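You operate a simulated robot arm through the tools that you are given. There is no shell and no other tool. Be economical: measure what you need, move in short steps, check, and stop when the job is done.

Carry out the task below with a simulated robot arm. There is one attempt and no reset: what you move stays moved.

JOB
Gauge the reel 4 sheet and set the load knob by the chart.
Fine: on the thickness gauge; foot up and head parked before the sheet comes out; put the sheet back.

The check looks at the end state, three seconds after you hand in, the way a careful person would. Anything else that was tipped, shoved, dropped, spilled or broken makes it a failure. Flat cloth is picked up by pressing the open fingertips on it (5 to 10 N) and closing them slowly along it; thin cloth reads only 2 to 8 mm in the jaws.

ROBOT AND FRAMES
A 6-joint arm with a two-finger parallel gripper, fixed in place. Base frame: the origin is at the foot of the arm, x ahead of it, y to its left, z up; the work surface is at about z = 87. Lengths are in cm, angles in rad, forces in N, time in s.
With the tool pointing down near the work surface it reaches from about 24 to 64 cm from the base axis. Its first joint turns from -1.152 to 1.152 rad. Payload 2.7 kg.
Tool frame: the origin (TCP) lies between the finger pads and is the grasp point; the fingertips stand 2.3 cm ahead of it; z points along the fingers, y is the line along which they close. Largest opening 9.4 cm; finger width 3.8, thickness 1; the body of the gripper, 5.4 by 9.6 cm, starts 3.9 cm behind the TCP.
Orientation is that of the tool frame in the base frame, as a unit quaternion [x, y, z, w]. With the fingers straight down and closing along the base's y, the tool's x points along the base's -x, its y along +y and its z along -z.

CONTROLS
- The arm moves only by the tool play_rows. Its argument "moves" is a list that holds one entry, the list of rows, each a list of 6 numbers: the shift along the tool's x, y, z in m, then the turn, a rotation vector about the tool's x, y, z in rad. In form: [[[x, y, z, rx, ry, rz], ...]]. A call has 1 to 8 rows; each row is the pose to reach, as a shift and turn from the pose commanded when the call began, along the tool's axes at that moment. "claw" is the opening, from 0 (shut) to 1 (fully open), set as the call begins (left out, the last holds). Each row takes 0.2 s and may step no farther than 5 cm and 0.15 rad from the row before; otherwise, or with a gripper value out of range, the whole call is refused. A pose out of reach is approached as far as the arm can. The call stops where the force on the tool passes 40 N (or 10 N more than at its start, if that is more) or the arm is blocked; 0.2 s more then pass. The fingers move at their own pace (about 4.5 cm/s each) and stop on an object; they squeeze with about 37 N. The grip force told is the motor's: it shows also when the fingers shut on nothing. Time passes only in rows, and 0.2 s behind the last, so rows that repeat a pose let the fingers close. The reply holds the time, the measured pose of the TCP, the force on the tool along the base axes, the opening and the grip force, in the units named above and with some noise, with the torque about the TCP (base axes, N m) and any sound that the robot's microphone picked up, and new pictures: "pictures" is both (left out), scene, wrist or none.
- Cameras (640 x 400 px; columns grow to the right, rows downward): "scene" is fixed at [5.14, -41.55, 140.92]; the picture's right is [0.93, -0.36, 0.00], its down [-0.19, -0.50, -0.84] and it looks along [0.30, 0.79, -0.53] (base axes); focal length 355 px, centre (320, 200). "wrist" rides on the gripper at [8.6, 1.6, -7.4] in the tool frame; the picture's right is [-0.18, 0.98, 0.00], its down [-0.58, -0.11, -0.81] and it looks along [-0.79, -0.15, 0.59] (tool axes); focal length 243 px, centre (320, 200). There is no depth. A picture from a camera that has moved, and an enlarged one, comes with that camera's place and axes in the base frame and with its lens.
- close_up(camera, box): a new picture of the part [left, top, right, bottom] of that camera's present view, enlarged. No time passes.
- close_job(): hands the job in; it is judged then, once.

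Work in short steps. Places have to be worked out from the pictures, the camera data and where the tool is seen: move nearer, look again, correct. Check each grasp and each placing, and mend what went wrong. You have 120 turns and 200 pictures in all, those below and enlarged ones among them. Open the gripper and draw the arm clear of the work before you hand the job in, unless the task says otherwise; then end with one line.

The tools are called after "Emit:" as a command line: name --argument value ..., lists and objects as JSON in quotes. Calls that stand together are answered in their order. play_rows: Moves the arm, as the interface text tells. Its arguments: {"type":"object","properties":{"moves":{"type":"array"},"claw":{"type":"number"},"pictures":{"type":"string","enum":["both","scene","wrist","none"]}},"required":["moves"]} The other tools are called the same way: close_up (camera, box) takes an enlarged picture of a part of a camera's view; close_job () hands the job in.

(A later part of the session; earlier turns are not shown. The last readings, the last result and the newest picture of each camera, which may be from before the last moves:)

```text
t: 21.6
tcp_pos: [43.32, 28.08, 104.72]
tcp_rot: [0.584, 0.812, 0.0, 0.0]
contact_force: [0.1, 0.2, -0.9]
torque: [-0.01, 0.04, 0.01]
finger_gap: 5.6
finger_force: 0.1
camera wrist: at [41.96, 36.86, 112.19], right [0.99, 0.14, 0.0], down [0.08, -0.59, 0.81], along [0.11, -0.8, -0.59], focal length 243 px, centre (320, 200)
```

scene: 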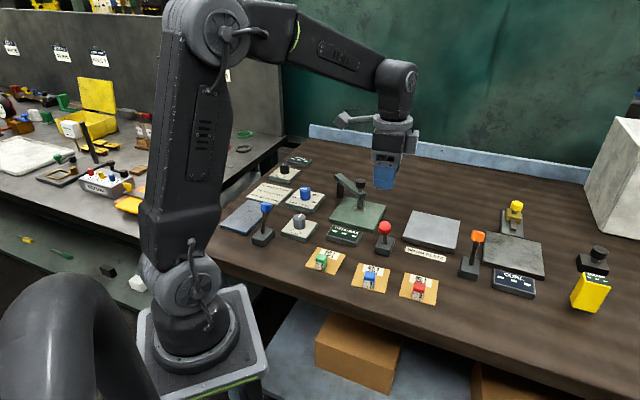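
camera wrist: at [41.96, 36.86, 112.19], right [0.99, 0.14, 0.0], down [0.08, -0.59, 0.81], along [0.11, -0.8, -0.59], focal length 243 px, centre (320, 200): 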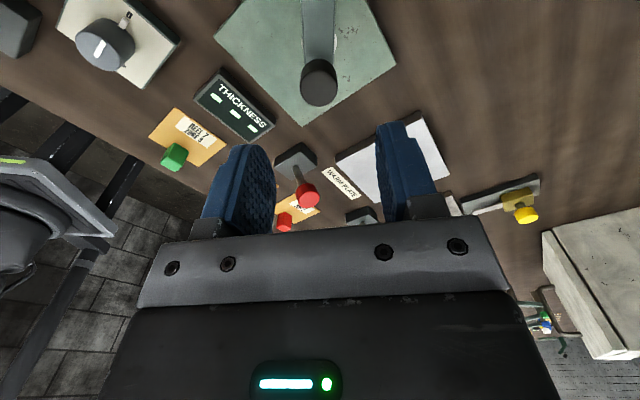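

Knob centred on the tool axis; descend and close.

Emit:
play_rows --moves '[[[0.003, 0, 0.03, 0, 0, 0], [0.003, 0, 0.06, 0, 0, 0], [0.003, 0, 0.08, 0, 0, 0]]]' --pictures "wrist"

Emit:
play_rows --moves '[[[0, 0, 0, 0, 0, 0], [0, 0, 0, 0, 0, 0], [0, 0, 0, 0, 0, 0], [0, 0, 0, 0, 0, 0]]]' --claw 0.2 --pictures "none"

```text
t: 22.4
tcp_pos: [43.14, 28.45, 96.54]
tcp_rot: [0.584, 0.812, 0.0, 0.0]
contact_force: [0.2, 0.7, -0.3]
torque: [0.01, 0.01, -0.03]
finger_gap: 5.63
finger_force: 0.1
camera wrist: at [41.79, 37.23, 104.13], right [0.99, 0.14, 0.0], down [0.08, -0.59, 0.81], along [0.11, -0.8, -0.59], focal length 243 px, centre (320, 200)
```

wrist: 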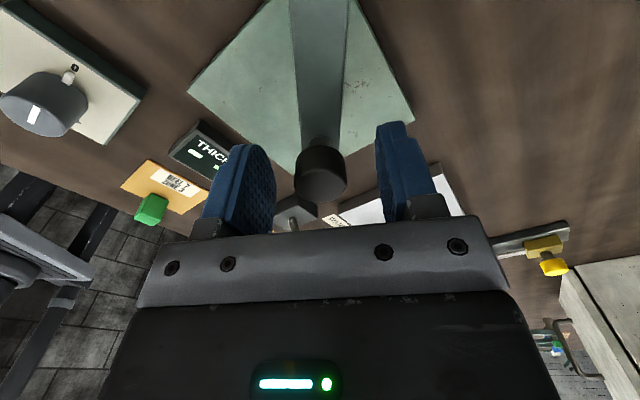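

```text
t: 23.4
tcp_pos: [43.17, 28.4, 96.8]
tcp_rot: [0.584, 0.812, 0.0, 0.0]
contact_force: [-0.2, -0.1, -2.4]
torque: [-0.08, -0.14, 0.02]
finger_gap: 2.54
finger_force: 44.8
```

Knob gripped with almost no side load. Press down gently in 2–3 mm steps.

Emit:
play_rows --moves '[[[0, 0, 0.002, 0, 0, 0], [0, 0, 0.004, 0, 0, 0], [0, 0, 0.006, 0, 0, 0]]]' --pictures "none"

Emit:
close_up --camera "scene" --box '[330, 175, 390, 250]'

```text
t: 24.2
tcp_pos: [43.06, 28.49, 96.58]
tcp_rot: [0.584, 0.812, 0.004, 0.001]
contact_force: [-0.4, -7.0, 32.2]
torque: [-0.29, 0.4, 0.16]
finger_gap: 2.43
finger_force: 45.6
```

```text
5.33 times, centred on (360, 212) of scene
camera zoom: at [5.1, -41.6, 140.9], right [0.93, -0.36, 0.0], down [-0.19, -0.5, -0.85], along [0.3, 0.79, -0.53], focal length 1893 px, centre (107, 133)
```

zoom: 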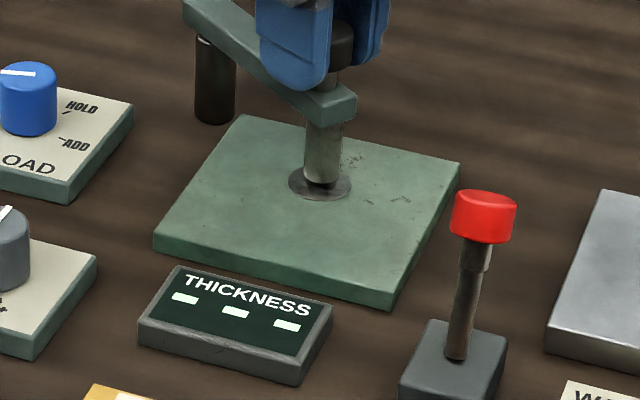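

The knob doesn't plunge (32 N, no travel). Perhaps the head wasn't fully home since I backed off 3 mm when releasing. Relieve the press and nudge the head to its stop again.

Emit:
play_rows --moves '[[[0, 0, -0.006, 0, 0, 0], [0, -0.002, -0.006, 0, 0, 0.01], [0, -0.004, -0.006, 0, 0, 0.02], [0, -0.005, -0.006, 0, 0, 0.03]]]' --pictures "wrist"

```text
t: 25.0
tcp_pos: [43.05, 28.42, 96.57]
tcp_rot: [0.591, 0.807, 0.004, 0.002]
contact_force: [14.0, 6.1, -7.8]
torque: [-0.05, -0.01, 0.41]
finger_gap: 2.55
finger_force: 45.1
stopped in row 4: the force on the tool passed its limit at 48 N (the readings are from after the stop); the commanded pose is now the measured one
camera wrist: at [41.78, 37.27, 103.98], right [0.99, 0.12, 0.01], down [0.06, -0.59, 0.81], along [0.1, -0.8, -0.59], focal length 243 px, centre (320, 200)
```

wrist: 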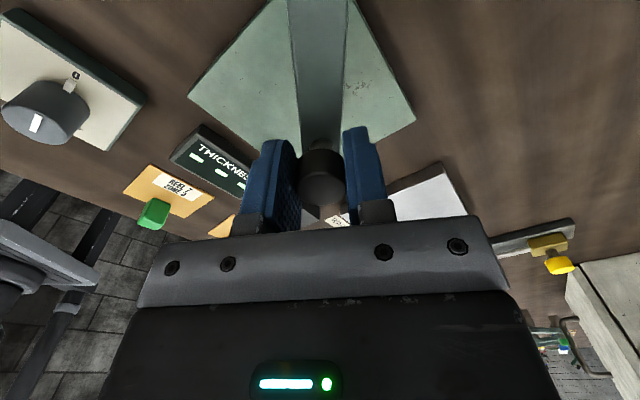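

The head was already home. The levers each sit left of their station, so the blue lever (left of ZERO/THICKNESS) is likely the foot lever. Release, lift and travel toward it.

Emit:
play_rows --moves '[[[0, 0, 0, 0, 0, 0], [0, 0, 0, 0, 0, 0], [0, 0, -0.03, 0, 0, 0], [0, 0, -0.07, 0, 0, 0], [0, 0, -0.1, 0, 0, -0.14], [0, 0, -0.11, 0, 0, -0.28], [0, 0, -0.11, 0, 0, -0.42], [0, 0, -0.11, 0, 0, -0.56]]]' --claw 0.6 --pictures "none"

```text
t: 26.8
tcp_pos: [42.86, 28.4, 107.75]
tcp_rot: [0.345, 0.939, 0.002, 0.003]
contact_force: [-0.9, -0.1, -0.5]
torque: [0.02, -0.02, 0.0]
finger_gap: 5.66
finger_force: 0.0
```

Travel to above the blue lever.

Emit:
play_rows --moves '[[[0.031, -0.0295, 0, 0, 0, 0], [0.062, -0.059, 0, 0, 0, 0], [0.0935, -0.0885, 0, 0, 0, 0], [0.125, -0.118, 0, 0, 0, 0], [0.156, -0.1475, 0, 0, 0, 0], [0.187, -0.177, 0, 0, 0, 0], [0.187, -0.177, 0.01, 0, 0, 0]]]' --pictures "both"

```text
t: 28.4
tcp_pos: [18.38, 26.31, 106.41]
tcp_rot: [0.346, 0.938, 0.002, 0.003]
contact_force: [-0.5, -0.5, -0.6]
torque: [0.02, 0.03, 0.02]
finger_gap: 5.63
finger_force: 0.1
out of reach, approached as far as the arm can: row 6, 7
camera wrist: at [12.81, 33.25, 113.86], right [0.78, 0.63, 0.01], down [0.37, -0.46, 0.81], along [0.51, -0.63, -0.59], focal length 243 px, centre (320, 200)
```

scene: 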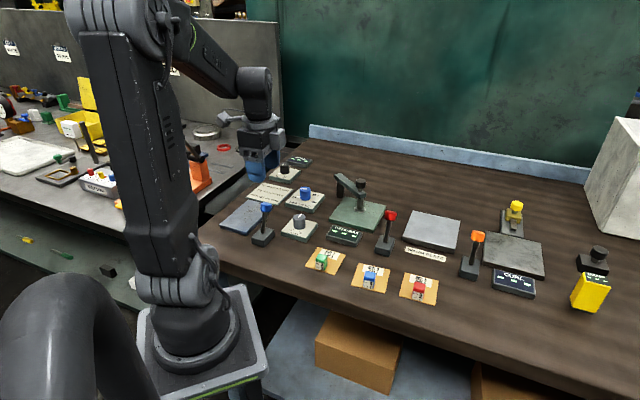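
wrist: 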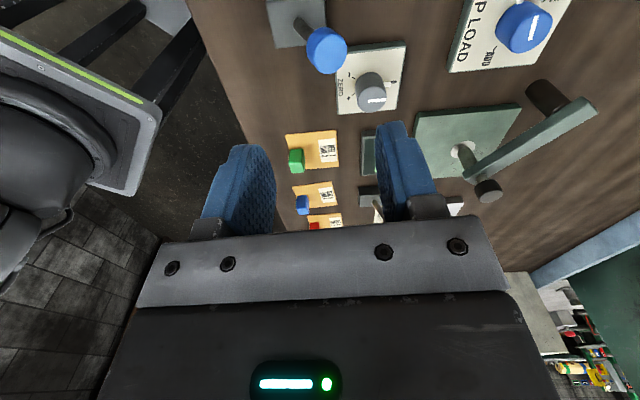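

The arm reported its limit here. The blue knob is ≈(17.5,27.7). Test whether I can reach it, a little lower.

Emit:
play_rows --moves '[[[0, 0, 0.03, 0, 0, 0], [0.01, 0, 0.04, 0, 0, 0], [0.015, 0.003, 0.045, 0, 0, 0]]]' --pictures "wrist"

```text
t: 29.2
tcp_pos: [18.89, 27.01, 101.98]
tcp_rot: [0.345, 0.938, 0.002, 0.002]
contact_force: [-0.6, 0.5, -0.3]
torque: [0.01, 0.0, 0.02]
finger_gap: 5.64
finger_force: 0.1
out of reach, approached as far as the arm can: row 2, 3
camera wrist: at [13.14, 33.83, 109.3], right [0.78, 0.63, 0.01], down [0.37, -0.46, 0.81], along [0.51, -0.63, -0.59], focal length 243 px, centre (320, 200)
```

wrist: 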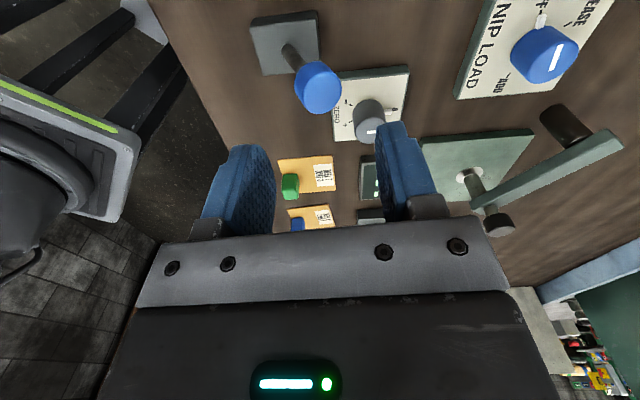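

Check whether the limit depends on yaw: turn back toward base alignment and try further toward the lever.

Emit:
play_rows --moves '[[[0, 0, -0.02, 0, 0, -0.15], [0, 0, -0.02, 0, 0, -0.3], [0, 0, -0.02, 0, 0, -0.45], [0.01, -0.003, -0.02, 0, 0, -0.6], [0.02, -0.008, -0.02, 0, 0, -0.65]]]' --pictures "both"

```text
t: 30.4
tcp_pos: [18.76, 26.82, 104.01]
tcp_rot: [0.027, 1.0, 0.001, 0.002]
contact_force: [-0.2, 0.0, 0.2]
torque: [0.01, 0.0, -0.01]
finger_gap: 5.62
finger_force: 0.0
out of reach, approached as far as the arm can: row 4, 5
camera wrist: at [10.05, 28.94, 111.35], right [0.24, 0.97, 0.0], down [0.57, -0.14, 0.81], along [0.79, -0.19, -0.59], focal length 243 px, centre (320, 200)
```

scene: 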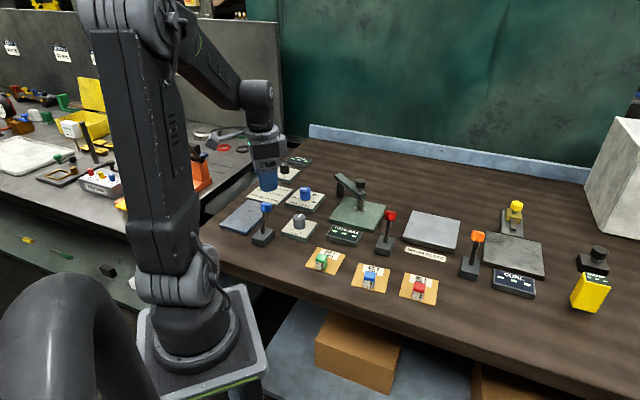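
wrist: 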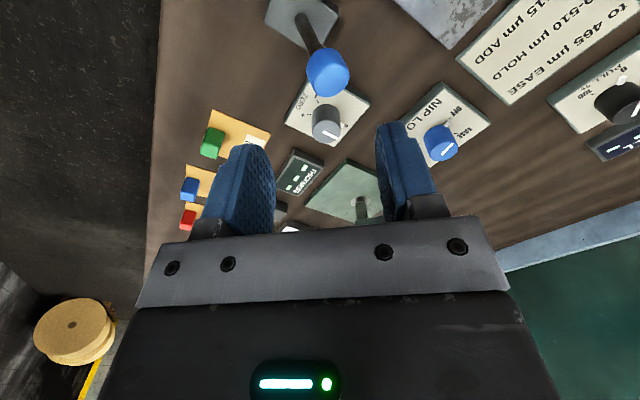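

Blue lever lies outside vertical-tool reach, so it's likely another station's. Look at the head alignment now after re-seating at its stop.

Emit:
close_up --camera "scene" --box '[335, 165, 385, 215]'

Emit:
close_up --camera "wrist" --box '[240, 0, 400, 160]'

```text
8.00 times, centred on (360, 190) of scene
camera zoom: at [5.14, -41.55, 140.92], right [0.93, -0.36, 0.0], down [-0.19, -0.5, -0.84], along [0.3, 0.79, -0.53], focal length 2839 px, centre (0, 280)
```

zoom: 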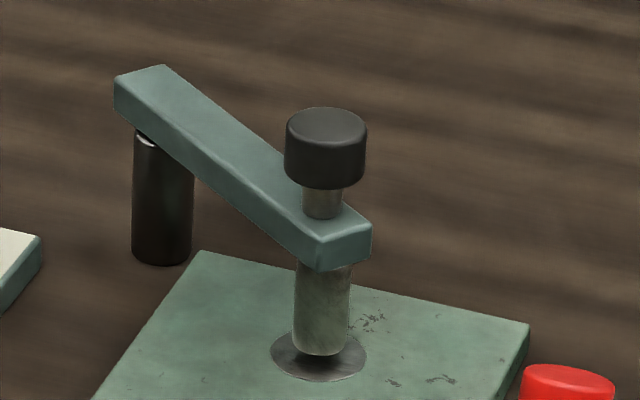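

```text
2.50 times, centred on (320, 80) of wrist
camera zoom: at [10.05, 28.94, 111.35], right [0.24, 0.97, 0.0], down [0.57, -0.14, 0.81], along [0.79, -0.19, -0.59], focal length 606 px, centre (320, 500)
```

zoom: 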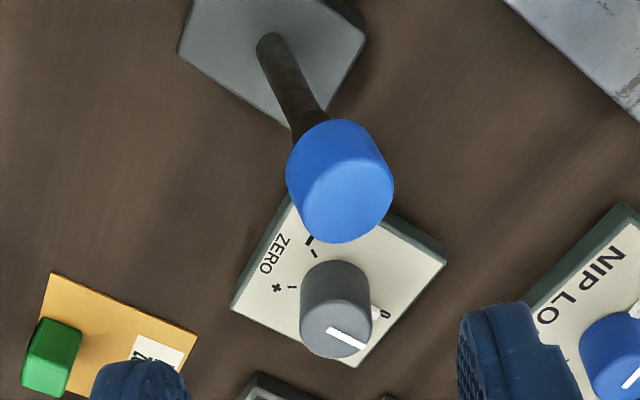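

Head image is identical to when I threw the red lever, so red isn't the foot control. I'll reach the blue lever with a sideways-tilted tool: first restore the yaw, then tilt about tool y.

Emit:
play_rows --moves '[[[0, 0, -0.02, 0, 0, 0.15], [0, 0, -0.02, 0, 0, 0.3], [0, 0, -0.02, 0, 0, 0.45], [0, 0, -0.02, 0, 0, 0.6], [0, 0, -0.02, 0, 0, 0.63]]]' --pictures "none"

Emit:
play_rows --moves '[[[0, 0, 0, 0, 0.13, 0], [0, 0, 0, 0, 0.26, 0], [0, 0, 0, 0, 0.39, 0], [0, 0, 0, 0, 0.42, 0]]]' --pictures "wrist"

```text
t: 31.6
tcp_pos: [18.74, 26.79, 105.95]
tcp_rot: [0.337, 0.941, 0.002, 0.003]
contact_force: [-0.3, 0.2, 0.4]
torque: [0.01, 0.02, 0.01]
finger_gap: 5.66
finger_force: 0.0
```

```text
t: 32.6
tcp_pos: [18.6, 26.7, 105.95]
tcp_rot: [0.328, 0.922, 0.073, -0.194]
contact_force: [0.3, 0.0, -1.1]
torque: [0.0, 0.03, 0.02]
finger_gap: 5.66
finger_force: 0.1
camera wrist: at [15.76, 31.1, 116.2], right [0.75, 0.66, -0.07], down [0.59, -0.63, 0.5], along [0.28, -0.42, -0.86], focal length 243 px, centre (320, 200)
```

wrist: 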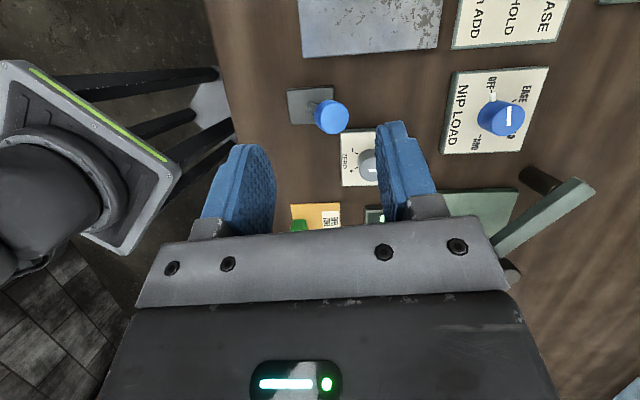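

Tilted pose works. Blue knob ≈(17.8,27.8,96). Descend vertically most of the way.

Emit:
play_rows --moves '[[[-0.01, 0.001, 0.035, 0, 0, 0], [-0.018, 0.002, 0.065, 0, 0, 0], [-0.018, 0.002, 0.065, 0, 0, 0]]]' --pictures "both"

```text
t: 33.4
tcp_pos: [18.0, 27.36, 99.26]
tcp_rot: [0.328, 0.922, 0.073, -0.194]
contact_force: [0.0, 0.1, 0.9]
torque: [-0.01, 0.0, 0.03]
finger_gap: 5.65
finger_force: 0.2
camera wrist: at [15.08, 31.79, 109.54], right [0.75, 0.65, -0.07], down [0.59, -0.63, 0.5], along [0.29, -0.42, -0.86], focal length 243 px, centre (320, 200)
```

scene: 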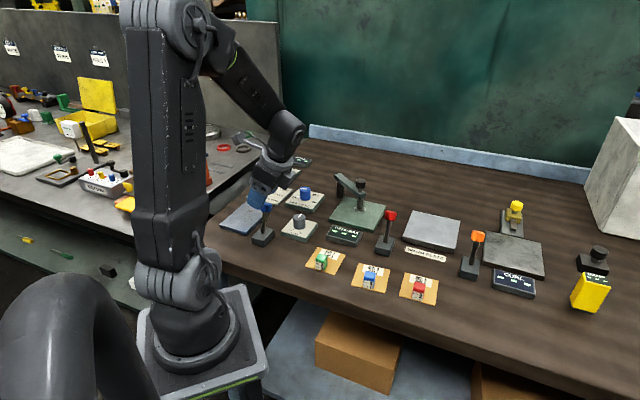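
wrist: 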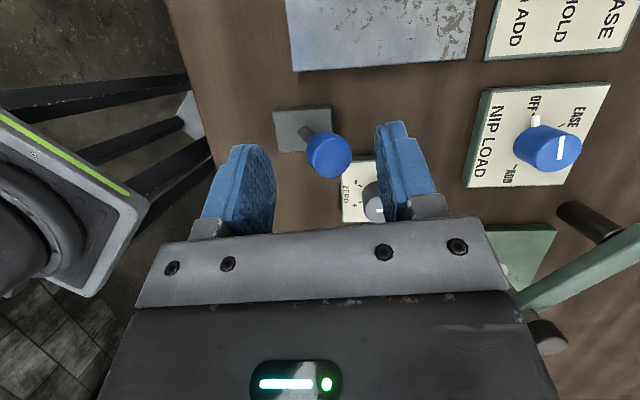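

Knob sits between the fingers, about 3 cm below. Descend the rest.

Emit:
play_rows --moves '[[[-0.004, 0.003, 0.012, 0, 0, 0], [-0.008, 0.004, 0.024, 0, 0, 0], [-0.008, 0.004, 0.024, 0, 0, 0]]]' --pictures "wrist"

```text
t: 34.2
tcp_pos: [18.14, 27.93, 96.77]
tcp_rot: [0.328, 0.922, 0.073, -0.194]
contact_force: [0.0, 0.3, 0.2]
torque: [-0.02, -0.03, -0.03]
finger_gap: 5.65
finger_force: 0.0
camera wrist: at [15.22, 32.36, 107.02], right [0.75, 0.65, -0.07], down [0.59, -0.63, 0.5], along [0.28, -0.42, -0.86], focal length 243 px, centre (320, 200)
```

wrist: 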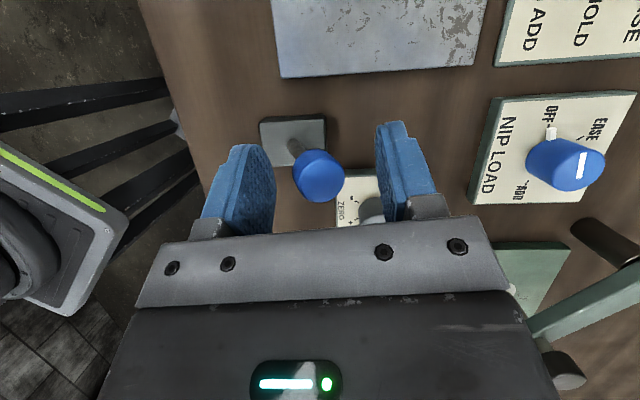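

Caged. Pull forward (−tool y).

Emit:
play_rows --moves '[[[0, -0.015, 0, 0, 0, 0], [0, -0.024, 0, 0, 0, 0], [0, -0.033, 0, 0, 0, 0], [0, -0.042, 0, 0, 0, 0], [0, -0.05, 0, 0, 0, 0], [0, -0.058, 0, 0, 0, 0]]]' --pictures "wrist"

Emit:
close_up --camera "scene" --box '[320, 165, 400, 250]'

```text
t: 35.6
tcp_pos: [14.38, 23.56, 96.76]
tcp_rot: [0.329, 0.922, 0.073, -0.193]
contact_force: [-0.6, -0.5, 0.7]
torque: [-0.03, 0.0, -0.03]
finger_gap: 5.63
finger_force: 0.1
camera wrist: at [11.45, 27.99, 106.97], right [0.75, 0.66, -0.07], down [0.59, -0.63, 0.5], along [0.29, -0.42, -0.86], focal length 243 px, centre (320, 200)
```

wrist: 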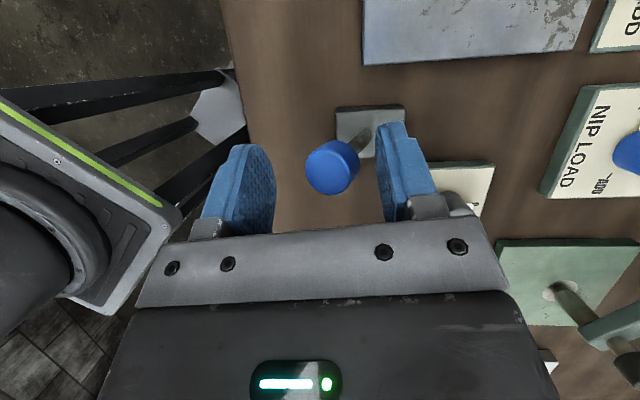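

```text
4.71 times, centred on (360, 208) of scene
camera zoom: at [5.14, -41.55, 140.92], right [0.93, -0.36, 0.0], down [-0.19, -0.5, -0.84], along [0.3, 0.79, -0.53], focal length 1670 px, centre (132, 165)
```

zoom: 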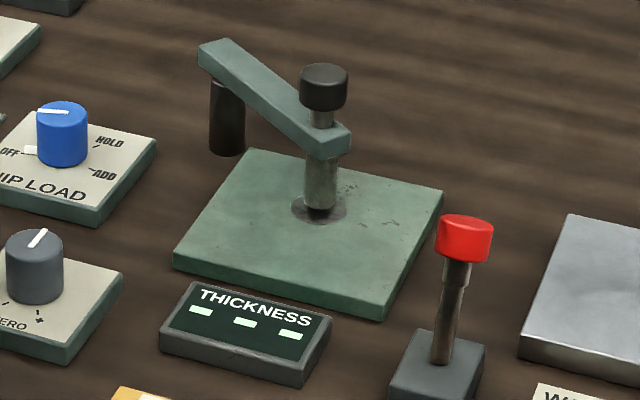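

The lever snapped forward on its own. Wait a moment and look at the foot/display again.

Emit:
play_rows --moves '[[[0, 0, 0, 0, 0, 0], [0, 0, 0, 0, 0, 0], [0, 0, 0, 0, 0, 0], [0, 0, 0, 0, 0, 0], [0, 0, 0, 0, 0, 0]]]' --pictures "scene"

Emit:
close_up --camera "scene" --box '[335, 165, 385, 215]'

Emit:
close_up --camera "scene" --box '[200, 140, 360, 250]'

```text
t: 36.8
tcp_pos: [14.45, 23.55, 96.62]
tcp_rot: [0.328, 0.922, 0.072, -0.195]
contact_force: [-0.4, -0.2, -0.1]
torque: [0.0, -0.02, 0.02]
finger_gap: 5.63
finger_force: 0.1
```

scene: 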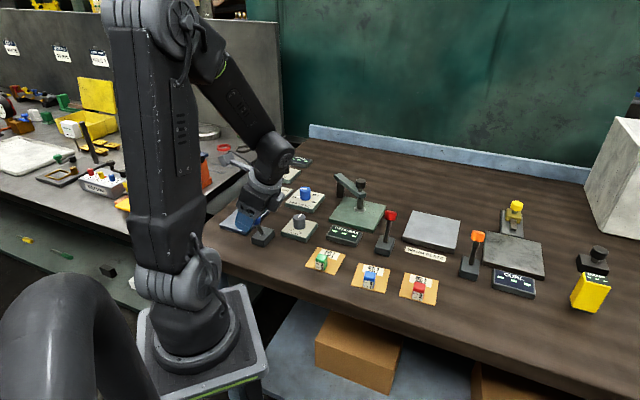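

```text
8.00 times, centred on (360, 190) of scene
camera zoom: at [5.14, -41.55, 140.92], right [0.93, -0.36, 0.0], down [-0.19, -0.5, -0.84], along [0.3, 0.79, -0.53], focal length 2839 px, centre (0, 280)
```

zoom: 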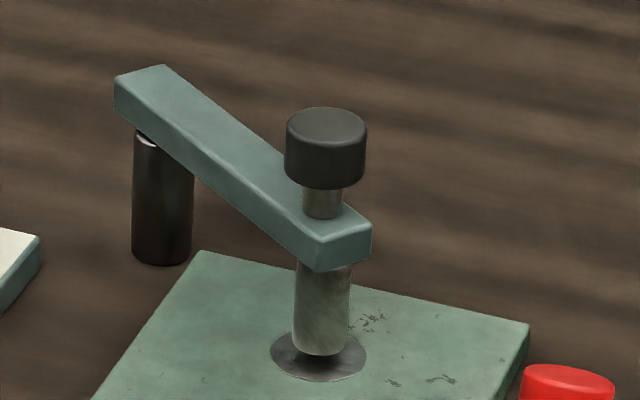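

```text
3.64 times, centred on (280, 195) of scene
camera zoom: at [5.14, -41.55, 140.92], right [0.93, -0.36, 0.0], down [-0.19, -0.5, -0.84], along [0.3, 0.79, -0.53], focal length 1290 px, centre (466, 218)
```

zoom: 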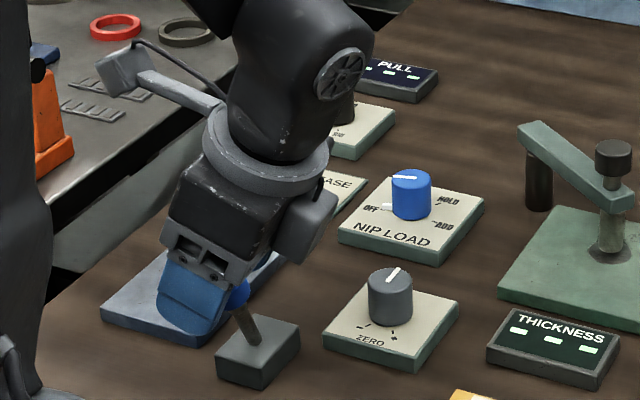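

Foot unchanged, so blue isn't it either. Return the blue lever to its original back position.

Emit:
play_rows --moves '[[[0, 0.02, 0, 0, 0, 0], [0, 0.035, 0, 0, 0, 0], [0, 0.047, 0, 0, 0, 0], [0, 0.057, 0, 0, 0, 0], [0, 0.066, 0, 0, 0, 0], [0, 0.07, 0, 0, 0, 0]]]' --pictures "wrist"

```text
t: 38.2
tcp_pos: [18.84, 28.73, 96.68]
tcp_rot: [0.328, 0.922, 0.071, -0.194]
contact_force: [-2.1, -2.9, 0.6]
torque: [-0.07, 0.15, 0.0]
finger_gap: 5.84
finger_force: 1.7
camera wrist: at [15.91, 33.24, 106.98], right [0.75, 0.65, -0.07], down [0.59, -0.63, 0.5], along [0.28, -0.42, -0.86], focal length 243 px, centre (320, 200)
```

wrist: 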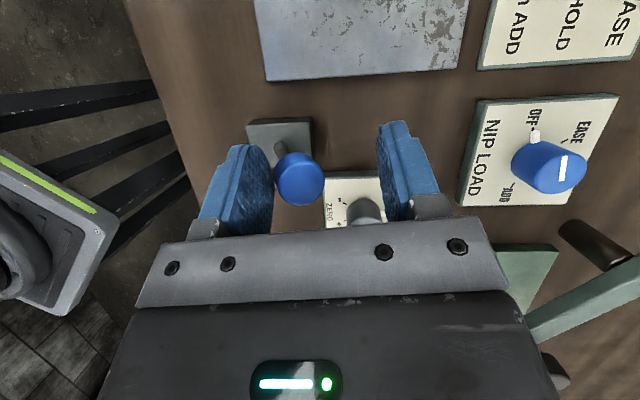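

Nearly at back stop; finish pushing, back off, and lift.

Emit:
play_rows --moves '[[[0, 0.004, 0, 0, 0, 0], [0, 0.005, 0, 0, 0, 0], [0, -0.01, 0, 0, 0, 0], [0.012, -0.01, -0.027, 0, 0, 0], [0.024, -0.01, -0.055, 0, 0, 0], [0.041, -0.01, -0.09, 0, 0, 0], [0.041, -0.01, -0.09, 0, 0, 0]]]' --pictures "wrist"

Emit:
close_up --camera "scene" --box '[210, 160, 370, 260]'

```text
t: 39.8
tcp_pos: [17.85, 28.15, 106.71]
tcp_rot: [0.328, 0.922, 0.072, -0.193]
contact_force: [-0.2, -0.3, 0.9]
torque: [-0.02, -0.01, 0.01]
finger_gap: 5.66
finger_force: 0.1
camera wrist: at [14.85, 32.46, 116.97], right [0.75, 0.65, -0.07], down [0.59, -0.63, 0.5], along [0.29, -0.42, -0.86], focal length 243 px, centre (320, 200)
```

wrist: 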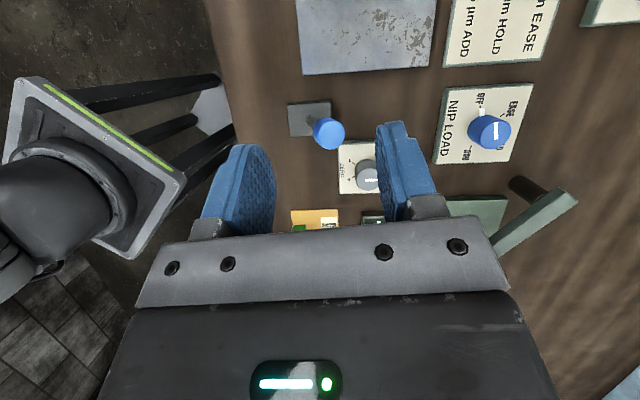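

```text
4.00 times, centred on (290, 210) of scene
camera zoom: at [5.14, -41.55, 140.92], right [0.93, -0.36, 0.0], down [-0.19, -0.5, -0.84], along [0.3, 0.79, -0.53], focal length 1420 px, centre (440, 160)
```

zoom: 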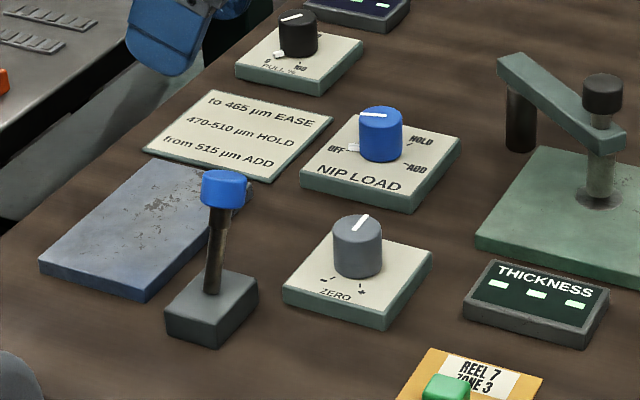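

Both levers restored; the display still shows dashes. The remaining candidate is the head knob itself (twist/plunge). Level the tool and return over it.

Emit:
play_rows --moves '[[[0, 0.02, 0, 0, -0.14, 0], [0, 0.04, 0, 0, -0.28, 0], [0, 0.06, 0, 0, -0.42, 0], [0, 0.08, 0, 0, -0.42, 0]]]' --pictures "none"

```text
t: 40.8
tcp_pos: [23.17, 34.42, 106.74]
tcp_rot: [0.336, 0.942, 0.002, 0.004]
contact_force: [-0.4, 0.5, 1.0]
torque: [0.0, 0.0, -0.02]
finger_gap: 5.65
finger_force: 0.0
```

Move over the head knob with tangential orientation.

Emit:
play_rows --moves '[[[-0.038, 0.016, 0, 0, 0, 0.11], [-0.077, 0.032, 0, 0, 0, 0.22], [-0.115, 0.048, 0, 0, 0, 0.33], [-0.154, 0.064, 0, 0, 0, 0.44], [-0.192, 0.08, 0.01, 0, 0, 0.56], [-0.192, 0.08, 0.01, 0, 0, 0.56]]]' --pictures "wrist"

Emit:
close_up --camera "wrist" --box '[50, 0, 420, 170]'

```text
t: 42.2
tcp_pos: [43.15, 28.26, 105.62]
tcp_rot: [0.583, 0.812, 0.003, 0.003]
contact_force: [0.1, -0.3, -0.1]
torque: [-0.01, -0.02, -0.01]
finger_gap: 5.64
finger_force: 0.1
camera wrist: at [41.76, 37.1, 113.1], right [0.99, 0.14, 0.01], down [0.08, -0.59, 0.81], along [0.12, -0.8, -0.59], focal length 243 px, centre (320, 200)
```

wrist: 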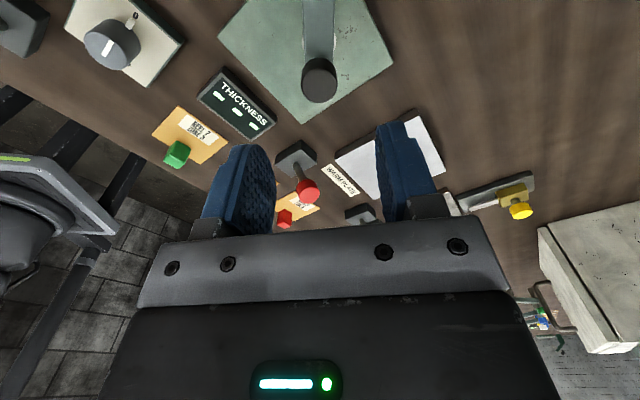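

```text
1.73 times, centred on (235, 85) of wrist
camera zoom: at [41.76, 37.1, 113.1], right [0.99, 0.14, 0.01], down [0.08, -0.59, 0.81], along [0.12, -0.8, -0.59], focal length 420 px, centre (467, 399)
```

zoom: 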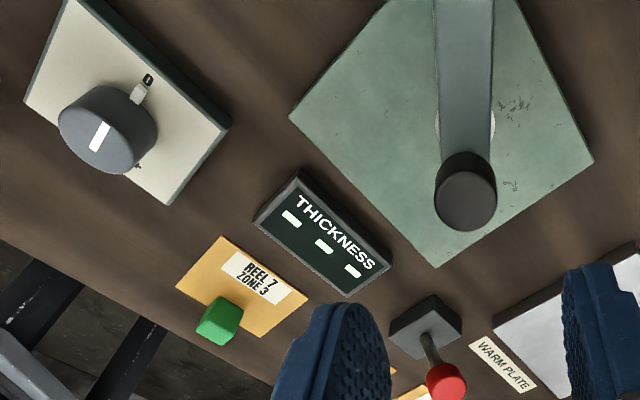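

Descend 8.6 cm, grip the knob and test a twist of 0.3 rad.

Emit:
play_rows --moves '[[[0, 0, 0.03, 0, 0, 0], [0, 0, 0.06, 0, 0, 0], [0.001, 0, 0.087, 0, 0, 0]]]' --pictures "none"

Emit:
play_rows --moves '[[[0, 0, 0, 0, 0, 0], [0, 0, 0, 0, 0, 0], [0, 0, 0, 0, 0, 0], [0, 0, 0, 0, 0, 0]]]' --claw 0.2 --pictures "none"

Emit:
play_rows --moves '[[[0, 0, 0, 0, 0, -0.1], [0, 0, 0, 0, 0, -0.2], [0, 0, 0, 0, 0, -0.3]]]' --pictures "wrist"

Emit:
close_up --camera "scene" --box '[335, 165, 385, 215]'

```text
t: 43.0
tcp_pos: [43.12, 28.29, 97.03]
tcp_rot: [0.584, 0.812, 0.003, 0.002]
contact_force: [-0.3, -0.2, 1.1]
torque: [0.01, 0.02, 0.0]
finger_gap: 5.63
finger_force: 0.1
```

```text
t: 44.0
tcp_pos: [43.13, 28.44, 97.13]
tcp_rot: [0.584, 0.812, 0.002, 0.002]
contact_force: [0.1, 0.4, -1.1]
torque: [-0.17, 0.07, 0.03]
finger_gap: 2.54
finger_force: 44.7
```

```text
t: 44.8
tcp_pos: [43.18, 28.51, 97.1]
tcp_rot: [0.455, 0.891, 0.003, 0.003]
contact_force: [4.5, 0.3, -3.9]
torque: [0.1, 0.32, -0.45]
finger_gap: 2.56
finger_force: 44.6
camera wrist: at [39.3, 36.5, 104.46], right [0.9, 0.43, 0.01], down [0.25, -0.54, 0.81], along [0.35, -0.73, -0.59], focal length 243 px, centre (320, 200)
```

wrist: 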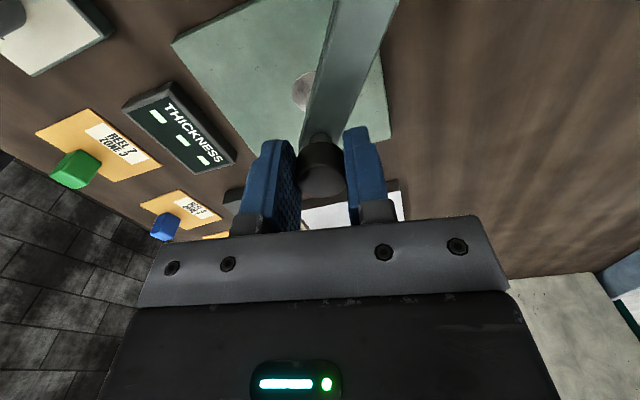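

```text
8.00 times, centred on (360, 190) of scene
camera zoom: at [5.16, -41.54, 140.92], right [0.93, -0.36, 0.0], down [-0.19, -0.5, -0.84], along [0.3, 0.79, -0.53], focal length 2839 px, centre (0, 280)
```

zoom: 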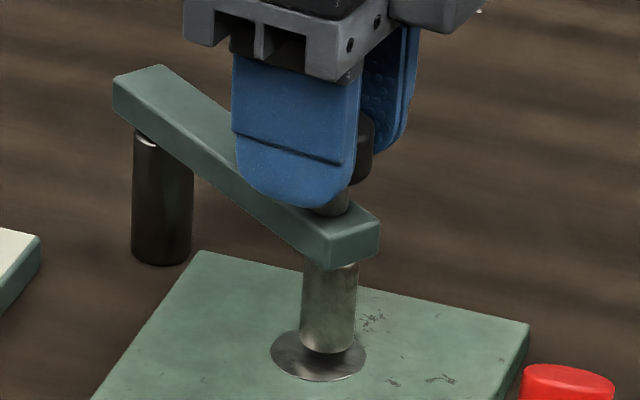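

Twisting just slips and swings the head a bit — not a screw. Undo the twist back to the stop, and zoom on the wall labels for hints.

Emit:
play_rows --moves '[[[0, 0, 0, 0, 0, 0.1], [0, 0, 0, 0, 0, 0.2], [0, 0, 0, 0, 0, 0.3], [0, -0.002, 0, 0, 0, 0.31]]]' --pictures "none"

Emit:
close_up --camera "scene" --box '[0, 0, 260, 220]'

Emit:
close_up --camera "scene" --box '[440, 190, 640, 315]'

```text
t: 45.8
tcp_pos: [43.34, 28.42, 97.05]
tcp_rot: [0.587, 0.81, 0.004, 0.003]
contact_force: [3.8, 2.1, -5.4]
torque: [-0.77, 0.15, 0.49]
finger_gap: 2.55
finger_force: 44.8
```

```text
1.82 times, centred on (130, 110) of scene
camera zoom: at [5.17, -41.53, 140.92], right [0.93, -0.36, 0.0], down [-0.19, -0.5, -0.84], along [0.3, 0.79, -0.53], focal length 645 px, centre (666, 364)
```

zoom: 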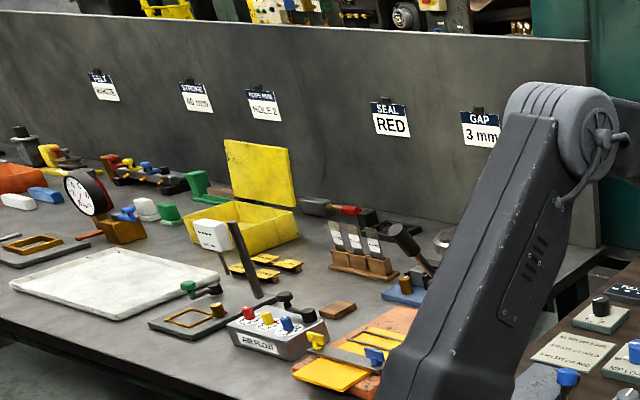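

```text
3.20 times, centred on (540, 252) of scene
camera zoom: at [5.17, -41.53, 140.92], right [0.93, -0.36, 0.0], down [-0.19, -0.5, -0.84], along [0.3, 0.79, -0.53], focal length 1136 px, centre (-384, 32)
```

zoom: 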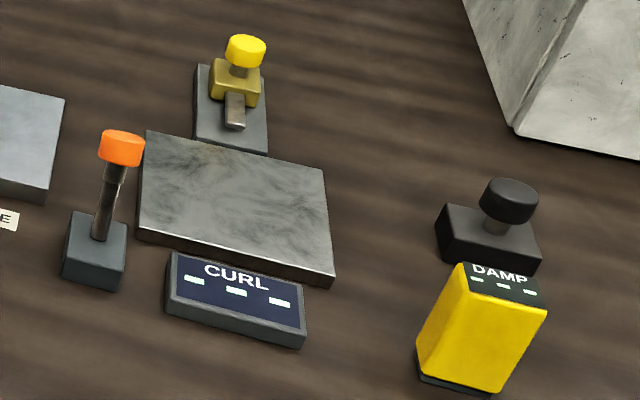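

No hint there. By elimination try the orange lever: release the head at its stop and lift.

Emit:
play_rows --moves '[[[0, -0.003, 0, 0, 0, 0], [0, -0.003, 0, 0, 0, 0], [0, -0.003, 0, 0, 0, 0], [0, -0.002, -0.04, 0, 0, 0], [0, -0.002, -0.08, 0, 0, 0], [0, -0.002, -0.11, 0, 0, 0]]]' --claw 0.6 --pictures "none"

Emit:
close_up --camera "scene" --box '[335, 165, 385, 215]'

```text
t: 47.2
tcp_pos: [42.67, 28.13, 107.94]
tcp_rot: [0.587, 0.809, 0.002, 0.002]
contact_force: [-0.3, 0.1, 0.3]
torque: [-0.01, -0.01, -0.01]
finger_gap: 5.65
finger_force: 0.1
```

```text
8.00 times, centred on (360, 190) of scene
camera zoom: at [5.14, -41.55, 140.92], right [0.93, -0.36, 0.0], down [-0.19, -0.5, -0.84], along [0.3, 0.79, -0.53], focal length 2839 px, centre (0, 280)
```

zoom: 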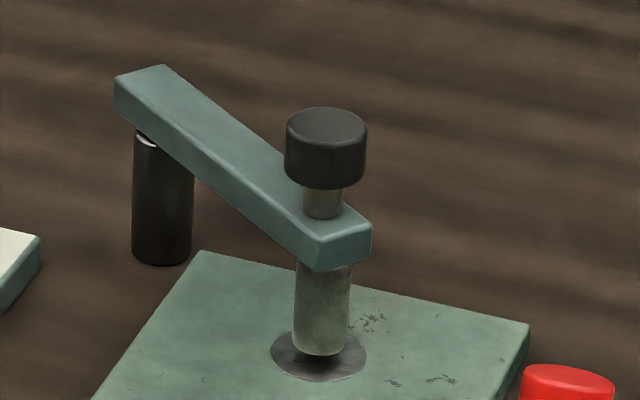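

Head unchanged at home. Travel to above the orange lever (≈(54.5,0.3)).

Emit:
play_rows --moves '[[[-0.042, 0.003, 0, 0, 0, -0.08], [-0.084, 0.007, 0, 0, 0, -0.16], [-0.126, 0.01, 0, 0, 0, -0.24], [-0.167, 0.013, 0, 0, 0, -0.32], [-0.209, 0.016, 0, 0, 0, -0.4], [-0.251, 0.02, 0, 0, 0, -0.48], [-0.293, 0.023, 0, 0, 0, -0.57], [-0.293, 0.023, 0.02, 0, 0, -0.57]]]' --pictures "both"

```text
t: 49.0
tcp_pos: [53.94, 1.3, 106.35]
tcp_rot: [0.335, 0.942, 0.002, 0.001]
contact_force: [-0.3, -0.4, -0.4]
torque: [-0.05, -0.01, 0.01]
finger_gap: 5.61
finger_force: 0.2
camera wrist: at [48.03, 7.94, 113.61], right [0.76, 0.65, 0.01], down [0.38, -0.45, 0.81], along [0.52, -0.61, -0.59], focal length 243 px, centre (320, 200)
```

scene: 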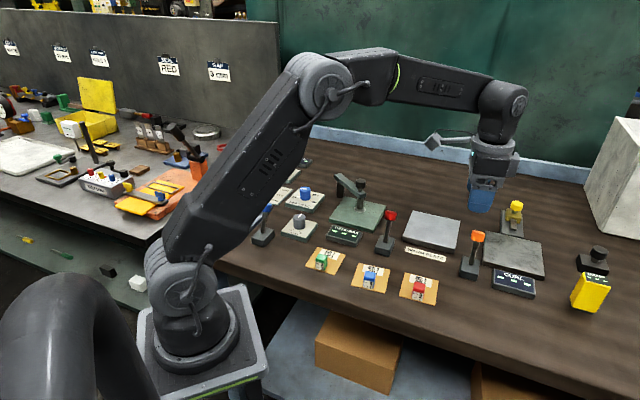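
wrist: 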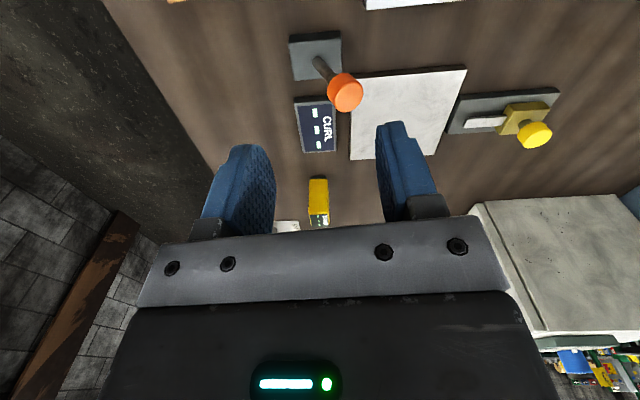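

Orange knob ≈(55.7,1.6). Descend around it.

Emit:
play_rows --moves '[[[-0.011, 0.013, 0.03, 0, 0, 0], [-0.011, 0.013, 0.065, 0, 0, 0], [-0.011, 0.013, 0.093, 0, 0, 0], [-0.011, 0.013, 0.093, 0, 0, 0]]]' --pictures "wrist"

```text
t: 50.0
tcp_pos: [55.83, 1.53, 97.0]
tcp_rot: [0.336, 0.942, 0.001, 0.004]
contact_force: [-0.3, 0.5, 0.3]
torque: [0.0, -0.01, -0.02]
finger_gap: 5.62
finger_force: 0.1
camera wrist: at [49.94, 8.37, 104.29], right [0.76, 0.64, 0.01], down [0.38, -0.45, 0.81], along [0.52, -0.62, -0.59], focal length 243 px, centre (320, 200)
```

wrist: 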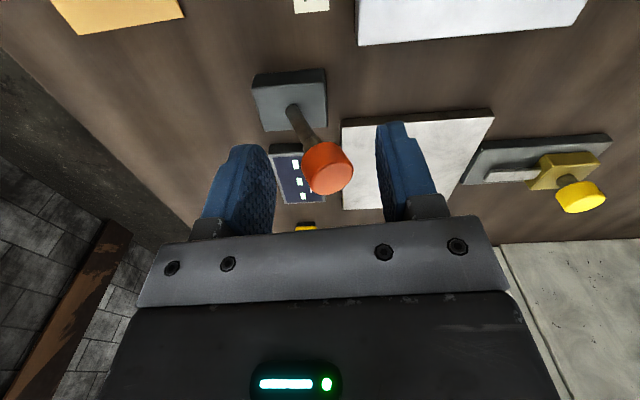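

Caged; pull forward gently until it snaps over.

Emit:
play_rows --moves '[[[0, -0.012, 0, 0, 0, 0], [0, -0.022, 0, 0, 0, 0], [0, -0.031, 0, 0, 0, 0], [0, -0.04, 0, 0, 0, 0], [0, -0.048, 0, 0, 0, 0], [0, -0.056, 0, 0, 0, 0], [0, -0.056, 0, 0, 0, 0], [0, -0.056, 0, 0, 0, 0]]]' --pictures "wrist"

Emit:
close_up --camera "scene" --box '[320, 165, 400, 250]'

```text
t: 51.8
tcp_pos: [52.18, -2.88, 96.81]
tcp_rot: [0.337, 0.941, 0.002, 0.002]
contact_force: [-0.2, -0.1, 0.3]
torque: [0.01, 0.04, 0.0]
finger_gap: 5.64
finger_force: 0.0
heard: click
camera wrist: at [46.33, 3.94, 104.21], right [0.76, 0.64, 0.01], down [0.38, -0.45, 0.81], along [0.52, -0.62, -0.59], focal length 243 px, centre (320, 200)
```

wrist: 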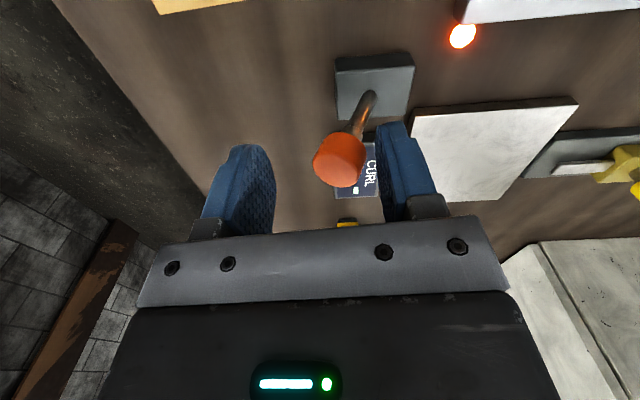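

```text
4.71 times, centred on (360, 208) of scene
camera zoom: at [5.14, -41.55, 140.92], right [0.93, -0.36, 0.0], down [-0.19, -0.5, -0.84], along [0.3, 0.79, -0.53], focal length 1670 px, centre (132, 165)
```

zoom: 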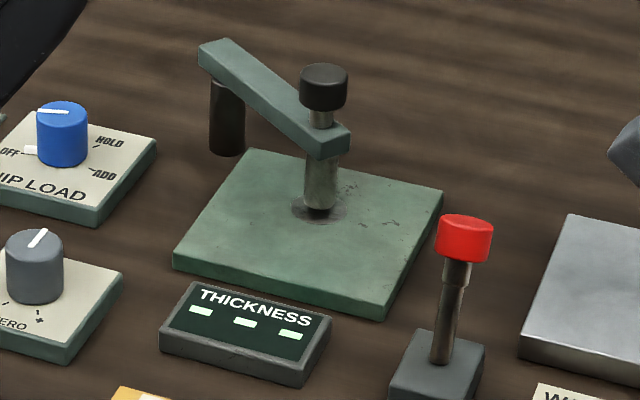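

The orange lever lit the warm plate lamp (click) — so each lever is to the *right* of its plate, making red the thickness foot lever. Switch the warm plate off again.

Emit:
play_rows --moves '[[[0, 0.02, 0, 0, 0, 0], [0, 0.035, 0, 0, 0, 0], [0, 0.047, 0, 0, 0, 0], [0, 0.057, 0, 0, 0, 0], [0, 0.066, 0, 0, 0, 0], [0, 0.072, 0, 0, 0, 0], [0, 0.072, 0, 0, 0, 0]]]' --pictures "wrist"

```text
t: 53.4
tcp_pos: [56.72, 2.79, 96.84]
tcp_rot: [0.337, 0.941, 0.002, 0.002]
contact_force: [-1.5, -2.7, 0.1]
torque: [-0.03, 0.08, -0.01]
finger_gap: 5.77
finger_force: 1.2
heard: click
camera wrist: at [50.9, 9.6, 104.18], right [0.77, 0.64, 0.0], down [0.38, -0.45, 0.81], along [0.52, -0.62, -0.59], focal length 243 px, centre (320, 200)
```

wrist: 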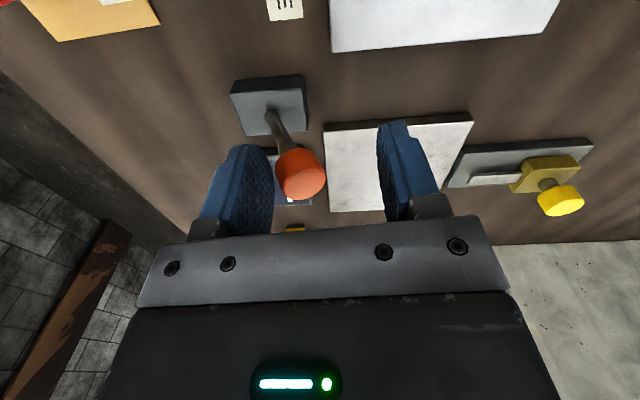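

Click, lamp off. Back off, lift and return to the red lever for a second, watched try with the head firmly at its stop.

Emit:
play_rows --moves '[[[0, 0.003, 0, 0, 0, 0], [0, -0.012, 0, 0, 0, 0], [0, -0.012, -0.05, 0, 0, 0], [0, -0.012, -0.09, 0, 0, 0], [0.03, -0.012, -0.1, 0, 0, 0], [0.07, -0.012, -0.1, 0, 0, 0], [0.11, -0.006, -0.1, 0, 0, 0], [0.15, 0.0, -0.1, 0, 0, 0]]]' --pictures "both"

```text
t: 55.2
tcp_pos: [45.27, 12.2, 106.72]
tcp_rot: [0.336, 0.942, 0.002, 0.003]
contact_force: [-1.1, -0.1, 0.4]
torque: [-0.04, 0.0, -0.01]
finger_gap: 5.66
finger_force: 0.2
camera wrist: at [39.37, 18.99, 114.15], right [0.76, 0.64, 0.01], down [0.38, -0.45, 0.81], along [0.52, -0.62, -0.59], focal length 243 px, centre (320, 200)
```

scene: 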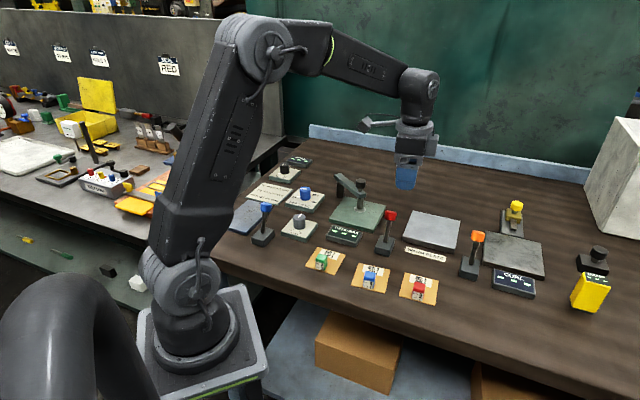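
wrist: 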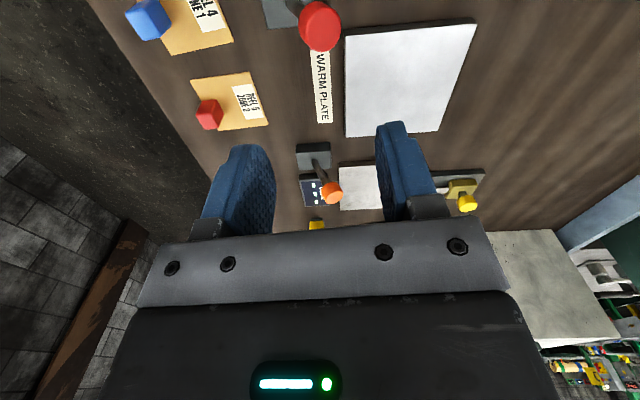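

Cage the red lever and throw it forward again.

Emit:
play_rows --moves '[[[0.036, 0.008, 0.02, 0, 0, 0], [0.036, 0.008, 0.06, 0, 0, 0], [0.036, 0.008, 0.097, 0, 0, 0], [0.036, 0.008, 0.097, 0, 0, 0]]]' --pictures "wrist"

Emit:
play_rows --moves '[[[0, -0.012, 0, 0, 0, 0], [0, -0.022, 0, 0, 0, 0], [0, -0.031, 0, 0, 0, 0], [0, -0.04, 0, 0, 0, 0], [0, -0.05, 0, 0, 0, 0], [0, -0.058, 0, 0, 0, 0], [0, -0.065, 0, 0, 0, 0], [0, -0.07, 0, 0, 0, 0]]]' --pictures "wrist"

Emit:
close_up --camera "scene" --box '[320, 165, 400, 250]'

```text
t: 56.2
tcp_pos: [43.13, 15.12, 97.21]
tcp_rot: [0.336, 0.942, 0.002, 0.002]
contact_force: [0.2, -0.3, 0.2]
torque: [-0.05, 0.0, -0.01]
finger_gap: 5.62
finger_force: 0.0
camera wrist: at [37.14, 21.99, 104.6], right [0.76, 0.64, 0.01], down [0.38, -0.45, 0.81], along [0.52, -0.62, -0.59], focal length 243 px, centre (320, 200)
```

wrist: 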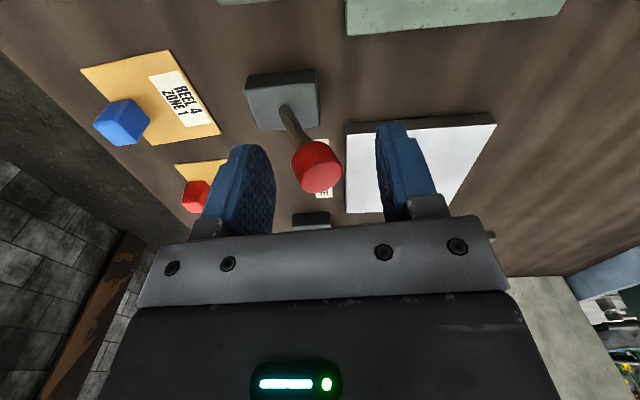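

```text
t: 58.0
tcp_pos: [38.51, 9.96, 97.18]
tcp_rot: [0.335, 0.942, 0.004, 0.004]
contact_force: [3.6, 4.3, 1.8]
torque: [0.08, -0.2, 0.02]
finger_gap: 5.9
finger_force: 3.1
camera wrist: at [32.66, 16.64, 104.47], right [0.76, 0.64, 0.01], down [0.37, -0.46, 0.81], along [0.53, -0.61, -0.59], focal length 243 px, centre (320, 200)
```

wrist: 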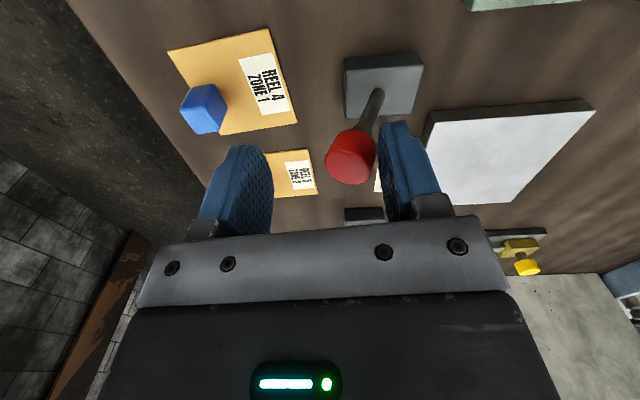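

```text
4.71 times, centred on (360, 208) of scene
camera zoom: at [5.15, -41.53, 140.92], right [0.93, -0.36, 0.0], down [-0.19, -0.5, -0.84], along [0.3, 0.79, -0.53], focal length 1670 px, centre (132, 165)
```

zoom: 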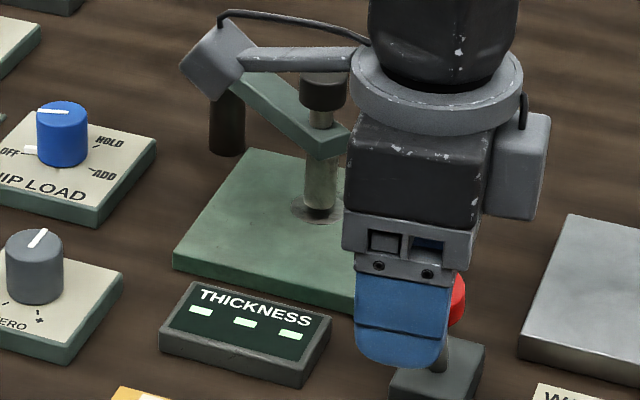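

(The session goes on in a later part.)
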